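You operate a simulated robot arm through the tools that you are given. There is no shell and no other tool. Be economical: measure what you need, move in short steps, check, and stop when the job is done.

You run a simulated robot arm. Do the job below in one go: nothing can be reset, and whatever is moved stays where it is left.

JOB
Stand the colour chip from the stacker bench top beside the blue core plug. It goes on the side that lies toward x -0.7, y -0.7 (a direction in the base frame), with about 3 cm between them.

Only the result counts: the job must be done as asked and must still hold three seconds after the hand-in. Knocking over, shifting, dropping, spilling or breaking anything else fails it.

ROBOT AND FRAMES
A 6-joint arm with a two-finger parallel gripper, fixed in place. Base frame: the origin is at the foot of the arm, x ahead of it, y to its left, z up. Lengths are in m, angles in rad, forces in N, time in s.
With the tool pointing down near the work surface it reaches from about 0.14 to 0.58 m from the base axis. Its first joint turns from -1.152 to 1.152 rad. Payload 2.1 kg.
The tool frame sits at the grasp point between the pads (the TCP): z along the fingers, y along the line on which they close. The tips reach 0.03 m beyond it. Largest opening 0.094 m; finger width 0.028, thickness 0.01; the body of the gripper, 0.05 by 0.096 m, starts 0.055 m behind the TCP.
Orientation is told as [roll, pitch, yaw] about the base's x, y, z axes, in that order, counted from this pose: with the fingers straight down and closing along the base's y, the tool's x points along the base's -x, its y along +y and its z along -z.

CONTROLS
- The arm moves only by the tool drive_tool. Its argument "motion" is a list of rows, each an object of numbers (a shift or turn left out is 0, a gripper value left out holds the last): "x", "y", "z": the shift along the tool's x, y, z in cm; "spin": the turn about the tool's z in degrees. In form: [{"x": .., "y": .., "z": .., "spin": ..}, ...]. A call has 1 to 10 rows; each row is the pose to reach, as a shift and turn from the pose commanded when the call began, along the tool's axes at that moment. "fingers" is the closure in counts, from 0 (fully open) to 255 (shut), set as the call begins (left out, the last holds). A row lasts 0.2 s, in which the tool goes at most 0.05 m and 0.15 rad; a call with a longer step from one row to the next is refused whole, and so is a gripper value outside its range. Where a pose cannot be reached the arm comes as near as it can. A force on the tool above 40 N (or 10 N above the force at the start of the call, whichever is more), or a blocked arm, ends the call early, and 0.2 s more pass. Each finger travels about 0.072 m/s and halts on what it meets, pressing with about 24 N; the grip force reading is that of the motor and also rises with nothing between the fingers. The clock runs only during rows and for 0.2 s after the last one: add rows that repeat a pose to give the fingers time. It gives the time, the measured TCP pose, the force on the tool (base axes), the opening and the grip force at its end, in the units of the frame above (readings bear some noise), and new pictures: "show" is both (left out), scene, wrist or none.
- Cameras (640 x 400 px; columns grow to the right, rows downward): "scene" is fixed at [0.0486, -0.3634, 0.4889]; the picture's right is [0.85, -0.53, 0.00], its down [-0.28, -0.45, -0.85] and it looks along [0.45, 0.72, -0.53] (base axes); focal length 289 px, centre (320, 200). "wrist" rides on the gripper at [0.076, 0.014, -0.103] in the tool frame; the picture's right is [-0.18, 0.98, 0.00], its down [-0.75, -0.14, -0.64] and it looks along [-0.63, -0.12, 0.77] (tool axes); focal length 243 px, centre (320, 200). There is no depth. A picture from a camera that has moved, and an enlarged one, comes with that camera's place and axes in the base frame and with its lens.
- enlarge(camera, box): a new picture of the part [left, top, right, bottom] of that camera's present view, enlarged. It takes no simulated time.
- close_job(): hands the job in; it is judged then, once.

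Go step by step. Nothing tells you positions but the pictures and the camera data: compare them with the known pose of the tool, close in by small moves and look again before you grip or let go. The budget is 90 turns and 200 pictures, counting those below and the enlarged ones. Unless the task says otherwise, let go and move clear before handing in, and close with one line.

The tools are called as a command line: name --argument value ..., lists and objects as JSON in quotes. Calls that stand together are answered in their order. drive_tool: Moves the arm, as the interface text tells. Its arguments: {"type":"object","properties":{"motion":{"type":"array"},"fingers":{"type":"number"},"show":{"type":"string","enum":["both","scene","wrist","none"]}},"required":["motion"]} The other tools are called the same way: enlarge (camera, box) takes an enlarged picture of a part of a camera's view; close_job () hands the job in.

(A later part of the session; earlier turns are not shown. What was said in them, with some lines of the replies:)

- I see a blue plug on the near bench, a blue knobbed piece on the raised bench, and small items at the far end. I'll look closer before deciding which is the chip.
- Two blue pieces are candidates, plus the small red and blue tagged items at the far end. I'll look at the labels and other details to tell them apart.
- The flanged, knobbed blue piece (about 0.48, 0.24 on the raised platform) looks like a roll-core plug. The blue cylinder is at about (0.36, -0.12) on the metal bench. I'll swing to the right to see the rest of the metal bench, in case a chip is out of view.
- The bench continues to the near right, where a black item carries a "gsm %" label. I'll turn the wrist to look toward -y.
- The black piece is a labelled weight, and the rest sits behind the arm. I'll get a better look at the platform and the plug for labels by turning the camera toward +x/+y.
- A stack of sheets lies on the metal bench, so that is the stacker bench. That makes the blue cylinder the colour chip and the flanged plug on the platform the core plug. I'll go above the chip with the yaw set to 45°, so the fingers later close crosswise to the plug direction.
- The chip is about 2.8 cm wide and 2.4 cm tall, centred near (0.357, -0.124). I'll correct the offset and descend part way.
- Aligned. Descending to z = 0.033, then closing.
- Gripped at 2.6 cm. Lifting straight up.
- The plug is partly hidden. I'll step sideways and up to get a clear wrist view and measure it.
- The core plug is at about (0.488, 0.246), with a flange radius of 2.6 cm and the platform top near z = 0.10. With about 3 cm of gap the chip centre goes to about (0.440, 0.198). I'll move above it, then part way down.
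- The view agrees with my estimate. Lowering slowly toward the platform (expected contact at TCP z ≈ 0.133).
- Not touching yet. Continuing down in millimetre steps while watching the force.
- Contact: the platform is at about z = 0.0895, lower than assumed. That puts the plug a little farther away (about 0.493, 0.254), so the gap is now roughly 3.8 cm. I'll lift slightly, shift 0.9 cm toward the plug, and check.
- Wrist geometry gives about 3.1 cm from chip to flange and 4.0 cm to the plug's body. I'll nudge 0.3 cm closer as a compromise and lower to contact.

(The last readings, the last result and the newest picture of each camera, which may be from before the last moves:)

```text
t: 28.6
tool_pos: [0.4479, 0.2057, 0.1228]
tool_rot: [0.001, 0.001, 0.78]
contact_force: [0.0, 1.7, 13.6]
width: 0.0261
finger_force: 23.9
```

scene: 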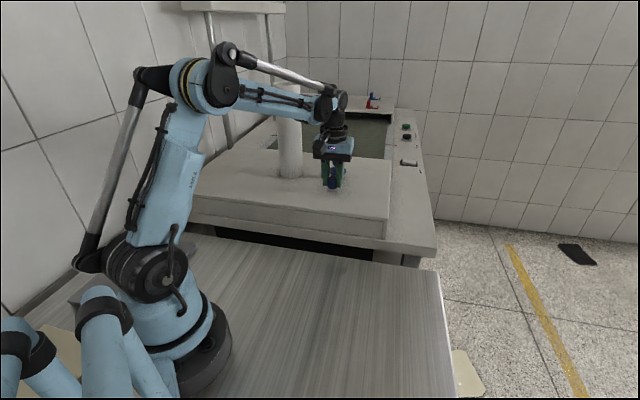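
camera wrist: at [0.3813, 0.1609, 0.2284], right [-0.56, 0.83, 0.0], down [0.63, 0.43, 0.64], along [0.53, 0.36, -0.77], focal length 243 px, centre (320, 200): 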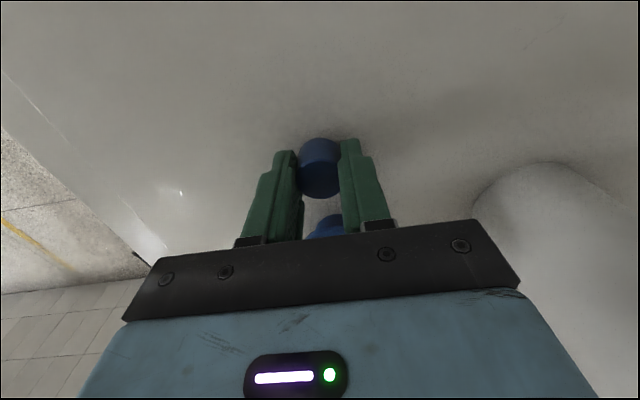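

Chip is seated (about 13 N). I'll ease off half a millimetre and open the fingers partly.

drive_tool --motion '[{"z": -0.04}, {"z": -0.04}]' --show "none"

drive_tool --motion '[{}, {}, {}]' --fingers 125 --show "both"

```text
t: 29.2
tool_pos: [0.4484, 0.2061, 0.1224]
tool_rot: [0.0, 0.001, 0.781]
contact_force: [0.8, 1.3, 9.0]
width: 0.0262
finger_force: 24.1
```

```text
t: 30.0
tool_pos: [0.4481, 0.2067, 0.1221]
tool_rot: [0.0, 0.001, 0.78]
contact_force: [0.2, 0.3, -0.8]
width: 0.0481
finger_force: 0.0
camera wrist: at [0.3835, 0.1628, 0.2249], right [-0.56, 0.83, 0.0], down [0.63, 0.43, 0.64], along [0.53, 0.36, -0.77], focal length 243 px, centre (320, 200)
```

scene: 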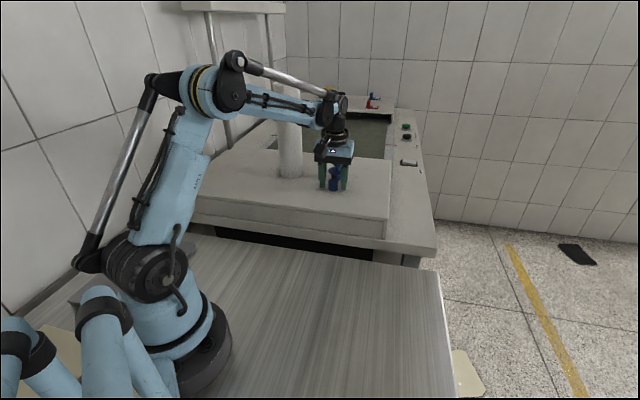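
wrist: 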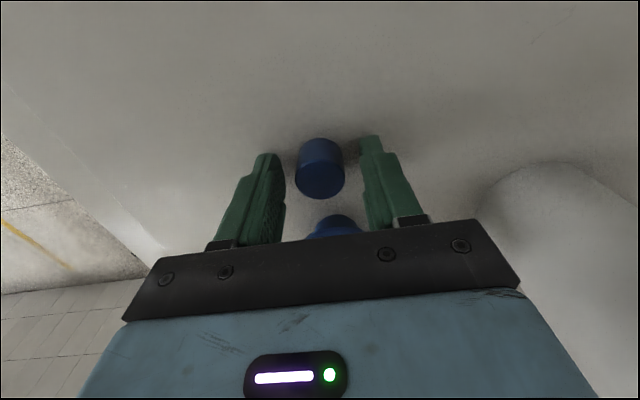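

Released cleanly. Raising straight up, then retreating away from the plug toward the base.

drive_tool --motion '[{"z": -1.5}, {"z": -4}, {"z": -8}, {"z": -12}, {"x": 3, "y": -2, "z": -13}, {"x": 6, "y": -5, "z": -13}, {"x": 8, "y": -8, "z": -13}, {"x": 8, "y": -8, "z": -13}]' --show "both"

enlarge --camera "scene" --box '[300, 140, 380, 200]'

```text
t: 31.8
tool_pos: [0.4467, 0.095, 0.2517]
tool_rot: [0.001, 0.0, 0.78]
contact_force: [-0.4, -0.4, 0.1]
width: 0.0478
finger_force: 0.1
camera wrist: at [0.3839, 0.0505, 0.3541], right [-0.56, 0.83, 0.0], down [0.63, 0.43, 0.64], along [0.53, 0.36, -0.77], focal length 243 px, centre (320, 200)
```

scene: 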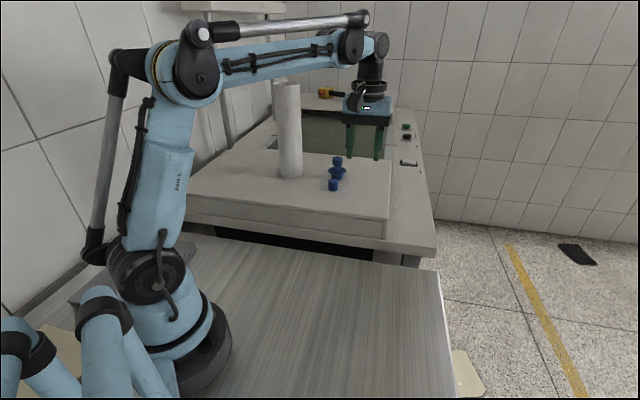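
wrist: 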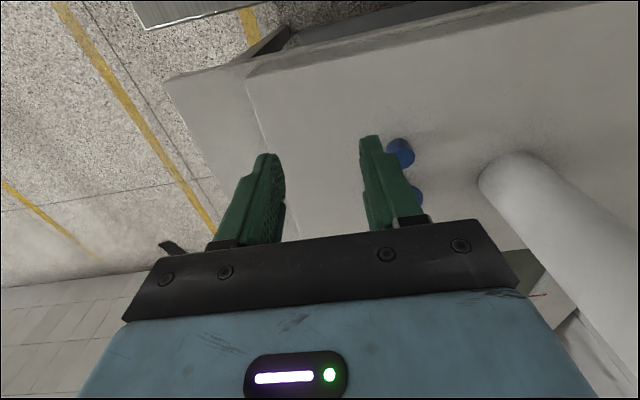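

```text
6.67 times, centred on (340, 170) of scene
camera zoom: at [0.0485, -0.3634, 0.4889], right [0.85, -0.53, 0.0], down [-0.28, -0.45, -0.85], along [0.45, 0.72, -0.53], focal length 1926 px, centre (187, 400)
```

zoom: 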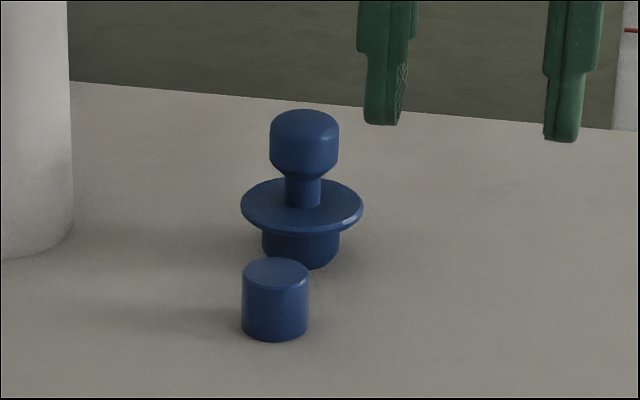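

The chip stands upright. I measure about 6.8 cm centre to centre, which leaves about 2.9 cm to the plug's flange, on the (-0.7, -0.7) side. Nothing else has moved, so I'm handing in.

close_job

```text
The job is handed in.
```

The colour chip now stands upright beside the blue core plug on its (-0.7, -0.7) side, about 3 cm from the plug's flange (roughly 4 cm from its narrower body), with the gripper clear and the job handed in. Neither piece was labelled, so I took the blue cylinder on the metal bench as the chip and the flanged piece on the raised platform as the plug.
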